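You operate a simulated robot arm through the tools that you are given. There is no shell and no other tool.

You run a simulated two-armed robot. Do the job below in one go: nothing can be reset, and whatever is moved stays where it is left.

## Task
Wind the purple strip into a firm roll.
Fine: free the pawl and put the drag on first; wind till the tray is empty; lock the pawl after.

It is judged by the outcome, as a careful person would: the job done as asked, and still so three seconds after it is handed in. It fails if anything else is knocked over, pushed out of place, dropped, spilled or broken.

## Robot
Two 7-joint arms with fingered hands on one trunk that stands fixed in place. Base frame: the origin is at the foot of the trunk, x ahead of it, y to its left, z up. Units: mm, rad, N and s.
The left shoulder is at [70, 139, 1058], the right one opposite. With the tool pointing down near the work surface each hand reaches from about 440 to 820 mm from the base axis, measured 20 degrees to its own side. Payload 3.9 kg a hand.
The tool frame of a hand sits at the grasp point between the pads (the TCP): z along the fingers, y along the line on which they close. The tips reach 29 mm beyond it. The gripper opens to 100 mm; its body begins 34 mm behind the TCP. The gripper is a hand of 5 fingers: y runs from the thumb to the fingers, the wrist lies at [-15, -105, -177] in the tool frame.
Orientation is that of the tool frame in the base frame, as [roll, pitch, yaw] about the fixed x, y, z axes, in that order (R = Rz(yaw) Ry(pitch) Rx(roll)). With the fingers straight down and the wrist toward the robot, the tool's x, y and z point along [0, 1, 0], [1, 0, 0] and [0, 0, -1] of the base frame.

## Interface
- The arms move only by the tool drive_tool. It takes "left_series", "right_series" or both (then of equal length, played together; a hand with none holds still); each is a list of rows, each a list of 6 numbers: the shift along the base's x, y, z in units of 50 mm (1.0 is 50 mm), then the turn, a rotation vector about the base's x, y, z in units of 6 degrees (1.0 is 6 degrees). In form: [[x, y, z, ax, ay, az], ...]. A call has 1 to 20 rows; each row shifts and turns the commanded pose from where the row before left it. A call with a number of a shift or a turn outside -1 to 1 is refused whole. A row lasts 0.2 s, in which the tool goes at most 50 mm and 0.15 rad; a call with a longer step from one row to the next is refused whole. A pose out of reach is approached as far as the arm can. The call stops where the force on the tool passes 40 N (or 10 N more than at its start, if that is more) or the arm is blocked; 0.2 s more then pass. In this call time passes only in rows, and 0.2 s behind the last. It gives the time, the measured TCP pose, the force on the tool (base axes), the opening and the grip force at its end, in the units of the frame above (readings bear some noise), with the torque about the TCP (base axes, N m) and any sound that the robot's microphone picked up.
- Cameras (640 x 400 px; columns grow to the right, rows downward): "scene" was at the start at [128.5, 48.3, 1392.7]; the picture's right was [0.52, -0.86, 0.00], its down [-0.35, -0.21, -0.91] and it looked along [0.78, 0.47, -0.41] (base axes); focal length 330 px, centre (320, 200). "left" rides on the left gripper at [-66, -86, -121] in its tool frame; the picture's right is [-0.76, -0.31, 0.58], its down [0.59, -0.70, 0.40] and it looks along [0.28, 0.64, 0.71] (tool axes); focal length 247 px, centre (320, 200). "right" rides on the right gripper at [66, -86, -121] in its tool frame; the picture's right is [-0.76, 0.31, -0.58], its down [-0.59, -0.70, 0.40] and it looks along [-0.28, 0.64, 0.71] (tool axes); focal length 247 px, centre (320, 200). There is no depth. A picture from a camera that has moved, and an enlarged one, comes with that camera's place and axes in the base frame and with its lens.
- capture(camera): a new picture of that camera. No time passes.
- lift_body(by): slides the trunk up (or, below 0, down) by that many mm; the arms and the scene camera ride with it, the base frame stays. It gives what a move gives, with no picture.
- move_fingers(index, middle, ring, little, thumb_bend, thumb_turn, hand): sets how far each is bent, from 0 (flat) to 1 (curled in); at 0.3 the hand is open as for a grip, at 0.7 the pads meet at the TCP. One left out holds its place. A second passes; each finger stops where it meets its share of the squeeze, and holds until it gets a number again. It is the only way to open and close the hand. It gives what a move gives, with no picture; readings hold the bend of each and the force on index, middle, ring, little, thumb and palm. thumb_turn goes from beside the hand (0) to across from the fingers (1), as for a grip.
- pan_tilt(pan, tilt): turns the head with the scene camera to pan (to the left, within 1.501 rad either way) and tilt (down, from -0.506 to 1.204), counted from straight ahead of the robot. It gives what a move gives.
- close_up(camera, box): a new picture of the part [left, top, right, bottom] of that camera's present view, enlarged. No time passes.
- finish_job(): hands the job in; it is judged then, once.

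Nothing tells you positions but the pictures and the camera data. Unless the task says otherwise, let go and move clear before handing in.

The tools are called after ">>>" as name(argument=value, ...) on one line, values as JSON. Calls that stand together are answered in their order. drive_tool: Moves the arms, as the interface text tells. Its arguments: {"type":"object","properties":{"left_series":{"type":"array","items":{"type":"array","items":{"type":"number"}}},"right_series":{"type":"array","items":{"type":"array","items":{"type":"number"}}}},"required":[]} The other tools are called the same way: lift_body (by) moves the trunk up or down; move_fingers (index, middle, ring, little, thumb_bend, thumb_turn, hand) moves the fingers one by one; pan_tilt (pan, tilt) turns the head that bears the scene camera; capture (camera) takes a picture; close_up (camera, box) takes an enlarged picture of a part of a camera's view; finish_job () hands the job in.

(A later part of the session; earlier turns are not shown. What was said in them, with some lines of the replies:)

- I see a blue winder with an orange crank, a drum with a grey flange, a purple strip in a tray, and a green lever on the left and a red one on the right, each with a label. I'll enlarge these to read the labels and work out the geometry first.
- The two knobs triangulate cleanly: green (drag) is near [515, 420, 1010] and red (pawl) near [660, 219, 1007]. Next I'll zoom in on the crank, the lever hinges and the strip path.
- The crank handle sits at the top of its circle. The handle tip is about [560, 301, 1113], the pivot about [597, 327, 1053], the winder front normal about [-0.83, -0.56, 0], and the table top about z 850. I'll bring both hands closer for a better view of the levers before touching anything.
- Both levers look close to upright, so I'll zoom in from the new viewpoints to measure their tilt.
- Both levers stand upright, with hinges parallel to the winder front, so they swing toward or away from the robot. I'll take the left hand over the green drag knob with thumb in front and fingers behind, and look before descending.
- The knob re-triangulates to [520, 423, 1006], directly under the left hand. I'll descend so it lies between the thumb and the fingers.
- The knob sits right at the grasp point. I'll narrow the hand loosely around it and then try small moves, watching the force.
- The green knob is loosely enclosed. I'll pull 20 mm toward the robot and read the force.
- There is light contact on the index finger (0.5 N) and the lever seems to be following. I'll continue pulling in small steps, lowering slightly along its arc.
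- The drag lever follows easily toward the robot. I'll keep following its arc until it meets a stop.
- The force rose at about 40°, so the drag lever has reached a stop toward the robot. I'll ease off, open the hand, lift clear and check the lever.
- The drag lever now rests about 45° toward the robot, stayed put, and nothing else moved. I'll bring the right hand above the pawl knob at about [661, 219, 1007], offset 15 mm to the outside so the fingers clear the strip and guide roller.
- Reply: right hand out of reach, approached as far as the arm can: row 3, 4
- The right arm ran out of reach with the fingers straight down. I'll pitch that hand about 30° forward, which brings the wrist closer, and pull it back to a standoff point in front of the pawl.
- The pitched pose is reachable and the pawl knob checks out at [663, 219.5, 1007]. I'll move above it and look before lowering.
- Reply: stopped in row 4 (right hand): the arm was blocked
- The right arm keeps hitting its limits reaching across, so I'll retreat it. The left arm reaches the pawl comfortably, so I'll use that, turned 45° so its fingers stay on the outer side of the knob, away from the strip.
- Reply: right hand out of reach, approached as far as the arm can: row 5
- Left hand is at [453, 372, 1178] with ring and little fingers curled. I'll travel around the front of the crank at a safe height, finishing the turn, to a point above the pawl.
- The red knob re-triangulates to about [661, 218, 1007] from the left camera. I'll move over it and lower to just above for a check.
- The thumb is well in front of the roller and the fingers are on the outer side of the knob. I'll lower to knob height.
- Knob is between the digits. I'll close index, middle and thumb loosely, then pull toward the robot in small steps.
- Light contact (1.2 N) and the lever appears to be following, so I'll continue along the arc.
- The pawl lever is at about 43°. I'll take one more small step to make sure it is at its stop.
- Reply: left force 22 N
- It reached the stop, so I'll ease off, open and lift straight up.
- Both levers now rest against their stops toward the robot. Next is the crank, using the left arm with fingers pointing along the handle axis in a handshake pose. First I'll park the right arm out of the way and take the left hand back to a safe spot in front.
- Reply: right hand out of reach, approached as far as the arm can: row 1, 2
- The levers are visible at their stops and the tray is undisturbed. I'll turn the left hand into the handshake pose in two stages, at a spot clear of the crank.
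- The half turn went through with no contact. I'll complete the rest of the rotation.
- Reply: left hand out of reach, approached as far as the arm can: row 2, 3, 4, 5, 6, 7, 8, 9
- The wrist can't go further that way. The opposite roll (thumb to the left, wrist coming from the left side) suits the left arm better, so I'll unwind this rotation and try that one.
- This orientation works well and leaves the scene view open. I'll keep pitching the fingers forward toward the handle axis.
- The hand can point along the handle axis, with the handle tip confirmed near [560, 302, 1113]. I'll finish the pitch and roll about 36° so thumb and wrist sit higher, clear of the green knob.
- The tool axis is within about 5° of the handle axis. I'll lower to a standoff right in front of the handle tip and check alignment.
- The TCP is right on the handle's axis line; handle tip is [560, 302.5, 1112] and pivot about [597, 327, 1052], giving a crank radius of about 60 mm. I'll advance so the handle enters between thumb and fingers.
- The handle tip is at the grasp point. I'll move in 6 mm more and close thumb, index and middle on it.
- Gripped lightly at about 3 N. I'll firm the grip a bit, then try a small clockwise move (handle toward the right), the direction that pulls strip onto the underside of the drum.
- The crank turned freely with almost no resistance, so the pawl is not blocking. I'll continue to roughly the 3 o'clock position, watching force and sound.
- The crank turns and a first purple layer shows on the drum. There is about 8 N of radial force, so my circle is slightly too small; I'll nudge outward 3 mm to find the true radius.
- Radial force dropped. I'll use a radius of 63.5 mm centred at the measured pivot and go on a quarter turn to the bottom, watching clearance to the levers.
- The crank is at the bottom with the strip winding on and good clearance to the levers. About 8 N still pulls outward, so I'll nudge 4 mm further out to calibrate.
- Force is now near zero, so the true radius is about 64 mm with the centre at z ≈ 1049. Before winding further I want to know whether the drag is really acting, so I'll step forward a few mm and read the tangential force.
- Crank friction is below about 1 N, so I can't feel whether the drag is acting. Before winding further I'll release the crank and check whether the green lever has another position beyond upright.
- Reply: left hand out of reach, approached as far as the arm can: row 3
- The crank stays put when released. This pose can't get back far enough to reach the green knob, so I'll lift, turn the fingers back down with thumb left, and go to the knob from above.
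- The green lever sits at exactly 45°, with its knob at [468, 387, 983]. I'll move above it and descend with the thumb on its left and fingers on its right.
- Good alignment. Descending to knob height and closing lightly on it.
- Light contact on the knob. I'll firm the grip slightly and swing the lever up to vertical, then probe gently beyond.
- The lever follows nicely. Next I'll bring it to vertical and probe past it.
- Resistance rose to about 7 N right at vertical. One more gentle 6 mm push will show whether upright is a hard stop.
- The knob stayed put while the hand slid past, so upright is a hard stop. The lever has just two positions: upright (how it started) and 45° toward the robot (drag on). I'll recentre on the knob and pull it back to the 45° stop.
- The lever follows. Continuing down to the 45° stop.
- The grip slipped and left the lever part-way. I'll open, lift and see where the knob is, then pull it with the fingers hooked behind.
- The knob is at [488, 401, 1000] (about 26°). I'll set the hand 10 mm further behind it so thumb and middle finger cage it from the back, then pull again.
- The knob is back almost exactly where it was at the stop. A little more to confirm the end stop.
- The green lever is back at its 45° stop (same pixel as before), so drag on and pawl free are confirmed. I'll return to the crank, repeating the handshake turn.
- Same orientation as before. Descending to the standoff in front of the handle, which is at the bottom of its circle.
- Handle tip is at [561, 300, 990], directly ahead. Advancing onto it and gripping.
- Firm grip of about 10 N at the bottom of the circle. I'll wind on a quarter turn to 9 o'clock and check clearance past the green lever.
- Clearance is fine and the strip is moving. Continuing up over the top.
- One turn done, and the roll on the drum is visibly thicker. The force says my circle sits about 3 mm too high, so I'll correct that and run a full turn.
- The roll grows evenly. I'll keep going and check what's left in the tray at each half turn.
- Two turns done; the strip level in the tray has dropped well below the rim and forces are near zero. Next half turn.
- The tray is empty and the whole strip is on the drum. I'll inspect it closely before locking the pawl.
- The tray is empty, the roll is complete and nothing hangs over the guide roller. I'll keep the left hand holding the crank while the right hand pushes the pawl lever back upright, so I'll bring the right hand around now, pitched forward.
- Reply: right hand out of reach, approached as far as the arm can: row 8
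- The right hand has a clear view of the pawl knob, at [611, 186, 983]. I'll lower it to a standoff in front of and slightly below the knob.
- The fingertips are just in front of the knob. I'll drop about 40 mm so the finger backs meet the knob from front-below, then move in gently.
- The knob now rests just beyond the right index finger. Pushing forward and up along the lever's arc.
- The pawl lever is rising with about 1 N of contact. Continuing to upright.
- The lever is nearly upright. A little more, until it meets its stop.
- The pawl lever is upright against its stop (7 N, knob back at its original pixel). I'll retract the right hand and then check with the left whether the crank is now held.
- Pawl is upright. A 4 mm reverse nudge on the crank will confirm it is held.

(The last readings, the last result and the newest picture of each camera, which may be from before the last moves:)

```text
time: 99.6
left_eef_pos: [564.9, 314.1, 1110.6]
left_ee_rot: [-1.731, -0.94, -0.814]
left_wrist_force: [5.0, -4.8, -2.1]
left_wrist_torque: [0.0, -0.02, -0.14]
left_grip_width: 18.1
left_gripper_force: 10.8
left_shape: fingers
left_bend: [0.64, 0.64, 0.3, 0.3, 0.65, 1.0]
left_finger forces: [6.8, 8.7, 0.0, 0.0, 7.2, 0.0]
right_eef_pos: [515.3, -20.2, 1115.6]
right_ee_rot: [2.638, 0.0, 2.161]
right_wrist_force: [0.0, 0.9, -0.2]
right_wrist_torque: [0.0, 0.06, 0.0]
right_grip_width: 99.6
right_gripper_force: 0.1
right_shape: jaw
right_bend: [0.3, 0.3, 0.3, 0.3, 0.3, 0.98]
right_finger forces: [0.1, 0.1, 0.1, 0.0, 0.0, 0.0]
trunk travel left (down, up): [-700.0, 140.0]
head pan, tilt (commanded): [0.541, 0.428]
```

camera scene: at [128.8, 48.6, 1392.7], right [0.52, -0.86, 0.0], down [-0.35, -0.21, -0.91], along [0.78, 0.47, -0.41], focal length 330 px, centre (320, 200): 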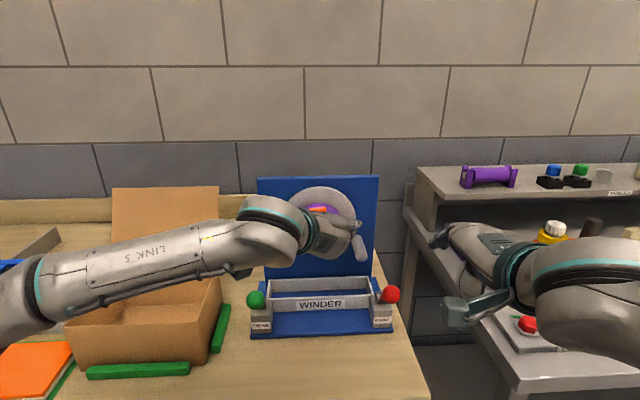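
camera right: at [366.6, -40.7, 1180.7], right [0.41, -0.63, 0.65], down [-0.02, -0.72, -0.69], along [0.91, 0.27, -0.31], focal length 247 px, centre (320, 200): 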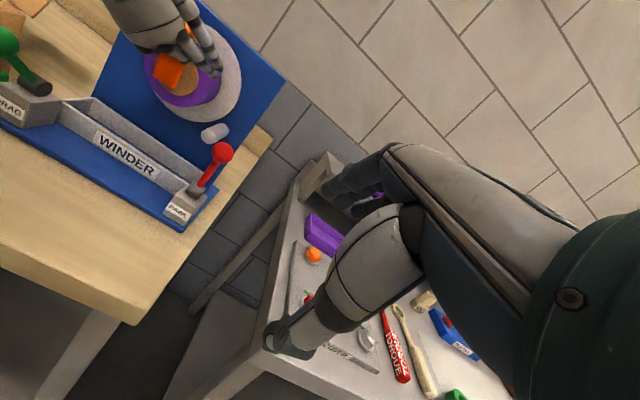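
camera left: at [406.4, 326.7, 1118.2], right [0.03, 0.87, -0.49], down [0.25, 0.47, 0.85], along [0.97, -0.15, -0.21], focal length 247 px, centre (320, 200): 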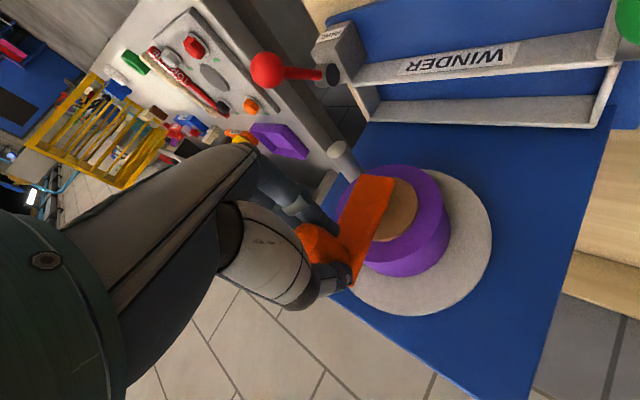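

Resistance rises to about 7 N where it was free before, so the pawl is holding. I'll unload, release the crank, and back straight out along the handle axis.

>>> drive_tool(left_series=[[0.0678, -0.099, 0, 0, 0, 0]])

>>> move_fingers(hand="left", index=0.3, middle=0.3, thumb_bend=0.3)

>>> drive_tool(left_series=[[-0.4, -0.274, 0, 0, 0, 0], [-0.6, -0.41, 0, 0, 0, 0], [-0.5, -0.34, 0.1, 0, 0, 0]])

>>> capture(camera="left")

>>> capture(camera="scene")

```text
time: 100.0
left_eef_pos: [568.6, 313.0, 1111.1]
left_ee_rot: [-1.732, -0.943, -0.809]
left_wrist_force: [-2.7, -1.3, -2.2]
left_wrist_torque: [-0.01, -0.02, 0.07]
left_grip_width: 17.8
left_gripper_force: 11.6
left_shape: fingers
left_bend: [0.64, 0.65, 0.3, 0.3, 0.65, 1.0]
left_finger forces: [6.3, 6.2, 0.1, 0.0, 10.0, 0.0]
right_eef_pos: [514.6, -19.4, 1115.2]
right_ee_rot: [2.638, 0.001, 2.162]
right_wrist_force: [0.7, -0.3, -0.2]
right_wrist_torque: [-0.01, -0.02, -0.03]
right_grip_width: 100.0
right_gripper_force: 0.1
right_shape: jaw
right_bend: [0.3, 0.3, 0.3, 0.3, 0.3, 0.98]
right_finger forces: [0.1, 0.0, 0.0, 0.0, 0.0, 0.0]
trunk travel left (down, up): [-700.0, 140.0]
head pan, tilt (commanded): [0.541, 0.428]
```

```text
time: 101.0
left_eef_pos: [568.3, 311.5, 1110.2]
left_ee_rot: [-1.731, -0.943, -0.814]
left_wrist_force: [0.1, 0.6, -0.1]
left_wrist_torque: [-0.03, 0.01, 0.0]
left_grip_width: 98.2
left_gripper_force: 0.1
left_shape: fingers
left_bend: [0.3, 0.3, 0.3, 0.3, 0.3, 0.98]
left_finger forces: [0.0, 0.0, 0.1, 0.0, 0.0, 0.0]
right_eef_pos: [514.0, -19.9, 1116.2]
right_ee_rot: [2.638, 0.002, 2.163]
right_wrist_force: [-0.1, 0.4, 0.1]
right_wrist_torque: [-0.02, -0.01, -0.02]
right_grip_width: 99.8
right_gripper_force: 0.0
right_shape: jaw
right_bend: [0.3, 0.3, 0.3, 0.3, 0.3, 0.98]
right_finger forces: [0.1, 0.1, 0.0, 0.1, 0.0, 0.0]
trunk travel left (down, up): [-700.0, 140.0]
head pan, tilt (commanded): [0.541, 0.428]
```

```text
time: 101.8
left_eef_pos: [493.0, 259.3, 1115.1]
left_ee_rot: [-1.728, -0.943, -0.814]
left_wrist_force: [1.0, 0.2, 0.0]
left_wrist_torque: [-0.01, 0.0, -0.02]
left_grip_width: 98.3
left_gripper_force: 0.1
left_shape: fingers
left_bend: [0.3, 0.3, 0.3, 0.3, 0.3, 0.98]
left_finger forces: [0.0, 0.0, 0.0, 0.0, 0.0, 0.0]
right_eef_pos: [513.7, -21.5, 1116.1]
right_ee_rot: [2.637, 0.002, 2.162]
right_wrist_force: [-0.5, 0.0, 0.1]
right_wrist_torque: [0.0, 0.0, -0.02]
right_grip_width: 99.8
right_gripper_force: 0.1
right_shape: jaw
right_bend: [0.3, 0.3, 0.3, 0.3, 0.3, 0.98]
right_finger forces: [0.0, 0.1, 0.0, 0.0, 0.0, 0.0]
trunk travel left (down, up): [-700.0, 140.0]
head pan, tilt (commanded): [0.541, 0.428]
```

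```text
taken
camera left: at [330.7, 275.7, 1123.8], right [0.03, 0.87, -0.49], down [0.25, 0.47, 0.85], along [0.97, -0.15, -0.21], focal length 247 px, centre (320, 200)
```

left: 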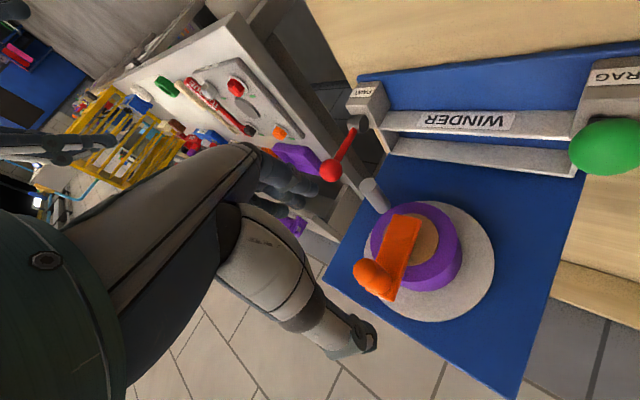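

```text
taken
camera scene: at [128.1, 47.9, 1392.8], right [0.52, -0.86, 0.0], down [-0.35, -0.21, -0.91], along [0.78, 0.47, -0.41], focal length 330 px, centre (320, 200)
```

scene: 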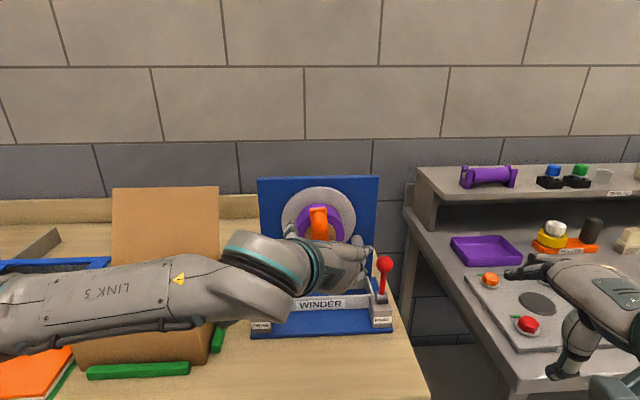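

Both levers and the roll look right from here. Moving both arms clear for a final inspection.

>>> drive_tool(left_series=[[0, 0, 0.8, 0, 0, 0], [0, 0, 0.8, 0, 0, 0], [0, 0, 0.6, -0.98, -0.67, 0], [0, 0, 0.2, -0.98, -0.67, 0], [0, 0, 0, -0.98, -0.67, 0], [0, 0, 0, -0.98, -0.67, 0], [0, 0, 0, -0.98, -0.67, 0], [0, 0, 0, -0.67, 0.98, 0], [0, 0, 0, -0.67, 0.98, 0], [0, 0, 0, -0.67, 0.98, 0], [0, 0, 0, -0.67, 0.98, 0], [0, 0, 0, -0.67, 0.98, 0], [0, 0, 0, -0.67, 0.98, 0], [0, 0, 0, -0.67, 0.98, 0], [0, 0, 0, -0.67, 0.98, 0]], right_series=[[-0.1, -0.5, 0.3, 0, 0, 0], [-0.1, -0.5, 0.3, 0, 0, 0], [-0.1, -0.5, 0, 0, 0, 0], [0, 0, 0, 0, 0, 0], [0, 0, 0, 0, 0, 0], [0, 0, 0, 0, 0, 0], [0, 0, 0, 0, 0, 0], [0, 0, 0, 0, 0, 0], [0, 0, 0, 0, 0, 0], [0, 0, 0, 0, 0, 0], [0, 0, 0, 0, 0, 0], [0, 0, 0, 0, 0, 0], [0, 0, 0, 0, 0, 0], [0, 0, 0, 0, 0, 0], [0, 0, 0, 0, 0, 0]])

>>> drive_tool(left_series=[[-0.4, 0.5, 0, 0, 0, 0], [-0.4, 0.7, 0, 0, 0, 0], [-0.4, 0.7, 0, 0, 0, 0], [-0.2, 0.8, 0, 0, 0, 0], [0, 0.8, 0, 0, 0, 0]])

>>> capture(camera="scene")

>>> close_up(camera="scene", box=[240, 160, 410, 350])

```text
time: 105.0
left_eef_pos: [494.3, 259.2, 1235.9]
left_ee_rot: [3.112, -0.484, 0.597]
left_wrist_force: [0.9, 0.5, 0.6]
left_wrist_torque: [-0.03, 0.02, -0.06]
left_grip_width: 98.4
left_gripper_force: 0.1
left_shape: fingers
left_bend: [0.3, 0.3, 0.3, 0.3, 0.3, 0.98]
left_finger forces: [0.0, 0.1, 0.0, 0.0, 0.0, 0.0]
right_eef_pos: [501.1, -96.8, 1145.2]
right_ee_rot: [2.641, 0.002, 2.16]
right_wrist_force: [-0.1, -0.5, 0.0]
right_wrist_torque: [0.01, 0.01, -0.01]
right_grip_width: 99.9
right_gripper_force: 0.1
right_shape: jaw
right_bend: [0.3, 0.3, 0.3, 0.3, 0.3, 0.98]
right_finger forces: [0.1, 0.0, 0.0, 0.1, 0.0, 0.1]
trunk travel left (down, up): [-700.0, 140.0]
head pan, tilt (commanded): [0.541, 0.428]
```

```text
time: 106.2
left_eef_pos: [421.2, 435.8, 1234.0]
left_ee_rot: [3.111, -0.485, 0.599]
left_wrist_force: [0.6, 0.2, 0.1]
left_wrist_torque: [-0.02, 0.0, -0.04]
left_grip_width: 98.6
left_gripper_force: 0.0
left_shape: fingers
left_bend: [0.3, 0.3, 0.3, 0.3, 0.3, 0.98]
left_finger forces: [0.0, 0.0, 0.0, 0.0, 0.0, 0.0]
right_eef_pos: [499.4, -94.2, 1145.6]
right_ee_rot: [2.639, 0.001, 2.161]
right_wrist_force: [-1.0, -0.2, 0.3]
right_wrist_torque: [0.01, 0.01, 0.0]
right_grip_width: 99.8
right_gripper_force: 0.0
right_shape: jaw
right_bend: [0.3, 0.3, 0.3, 0.3, 0.3, 0.98]
right_finger forces: [0.0, 0.1, 0.0, 0.1, 0.0, 0.1]
trunk travel left (down, up): [-700.0, 140.0]
head pan, tilt (commanded): [0.541, 0.428]
```

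```text
taken
camera scene: at [128.7, 49.2, 1392.6], right [0.52, -0.86, 0.0], down [-0.35, -0.21, -0.91], along [0.78, 0.47, -0.41], focal length 330 px, centre (320, 200)
```

scene: 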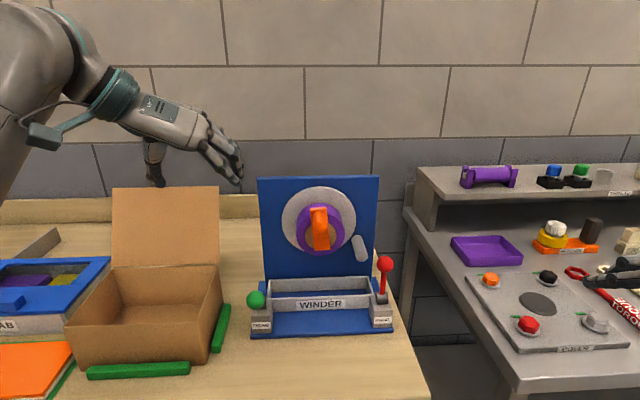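

```text
2.11 times, centred on (325, 255) of scene
camera zoom: at [128.7, 49.2, 1392.6], right [0.52, -0.86, 0.0], down [-0.35, -0.21, -0.91], along [0.78, 0.47, -0.41], focal length 696 px, centre (310, 84)
```

zoom: 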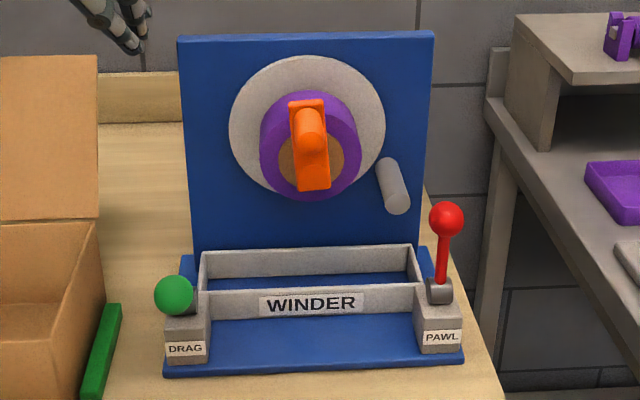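

The winder is in its original place: tray empty, strip fully rolled, pawl upright (locked), drag still on. I'll take one last close look at the roll and surroundings.

>>> close_up(camera="scene", box=[275, 180, 375, 270])

>>> capture(camera="left")

>>> capture(camera="right")

```text
4.44 times, centred on (325, 225) of scene
camera zoom: at [128.7, 49.2, 1392.6], right [0.52, -0.86, 0.0], down [-0.35, -0.21, -0.91], along [0.78, 0.47, -0.41], focal length 1469 px, centre (298, 89)
```

zoom: 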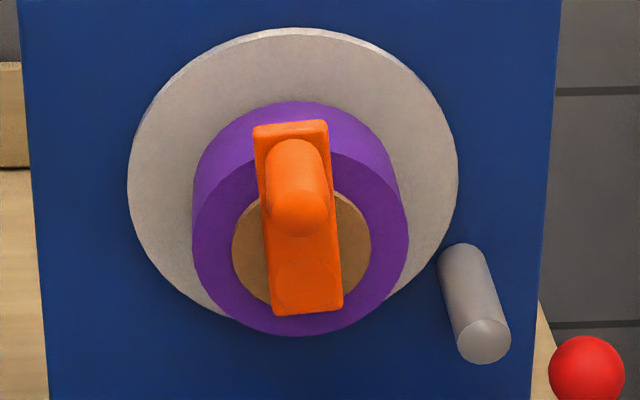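

```text
taken
camera left: at [277.4, 444.0, 1308.1], right [-0.49, 0.01, -0.87], down [0.2, 0.97, -0.1], along [0.85, -0.23, -0.48], focal length 247 px, centre (320, 200)
```

left: 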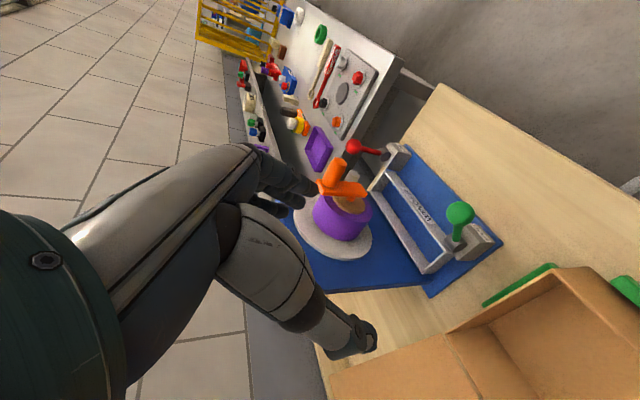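

```text
taken
camera right: at [352.8, -114.7, 1209.8], right [0.41, -0.63, 0.65], down [-0.02, -0.73, -0.69], along [0.91, 0.27, -0.32], focal length 247 px, centre (320, 200)
```

right: 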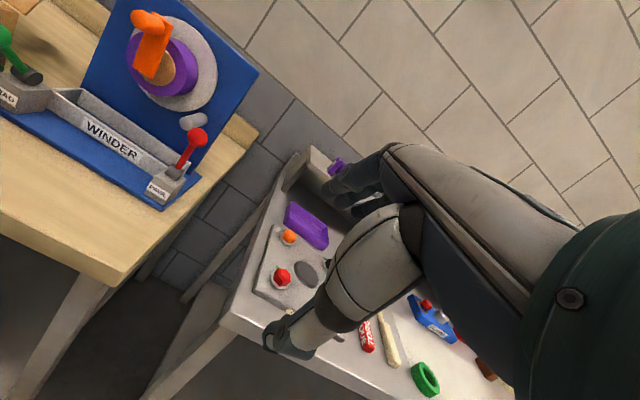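

The roll is compact and sits tight on the drum with no gaps. The tray is empty, the pawl is locked upright, and the drag is still on. Neighbouring objects look untouched and both hands are clear, so I'm handing in.

>>> finish_job()

```text
The job is handed in.
```

The purple strip is fully wound into an even, compact roll on the drum, and the tray is empty.

- **Before winding:** I pulled the drag on and the pawl free. Each moved from upright to its stop, about 45° toward the robot. I first turned the crank about half a turn, then stopped to check that upright and 45° are the drag lever's only two stops. That check swung the lever upright and back while the crank was released.
- **Winding:** the crank took about three clockwise turns in all.
- **After winding:** the right hand pushed the pawl back upright while the left held the crank. A small reverse nudge on the crank then met about 7 N, where a similar nudge before had met almost none, so the pawl is holding.

I could not feel the drag through the crank: friction stayed around 1–2 N. I'm relying on the lever's position and the look of the roll for firmness. The drag lever is still on, since you didn't ask for it to be released.

The winder is where it started, nothing around it looks disturbed, and both hands are clear.
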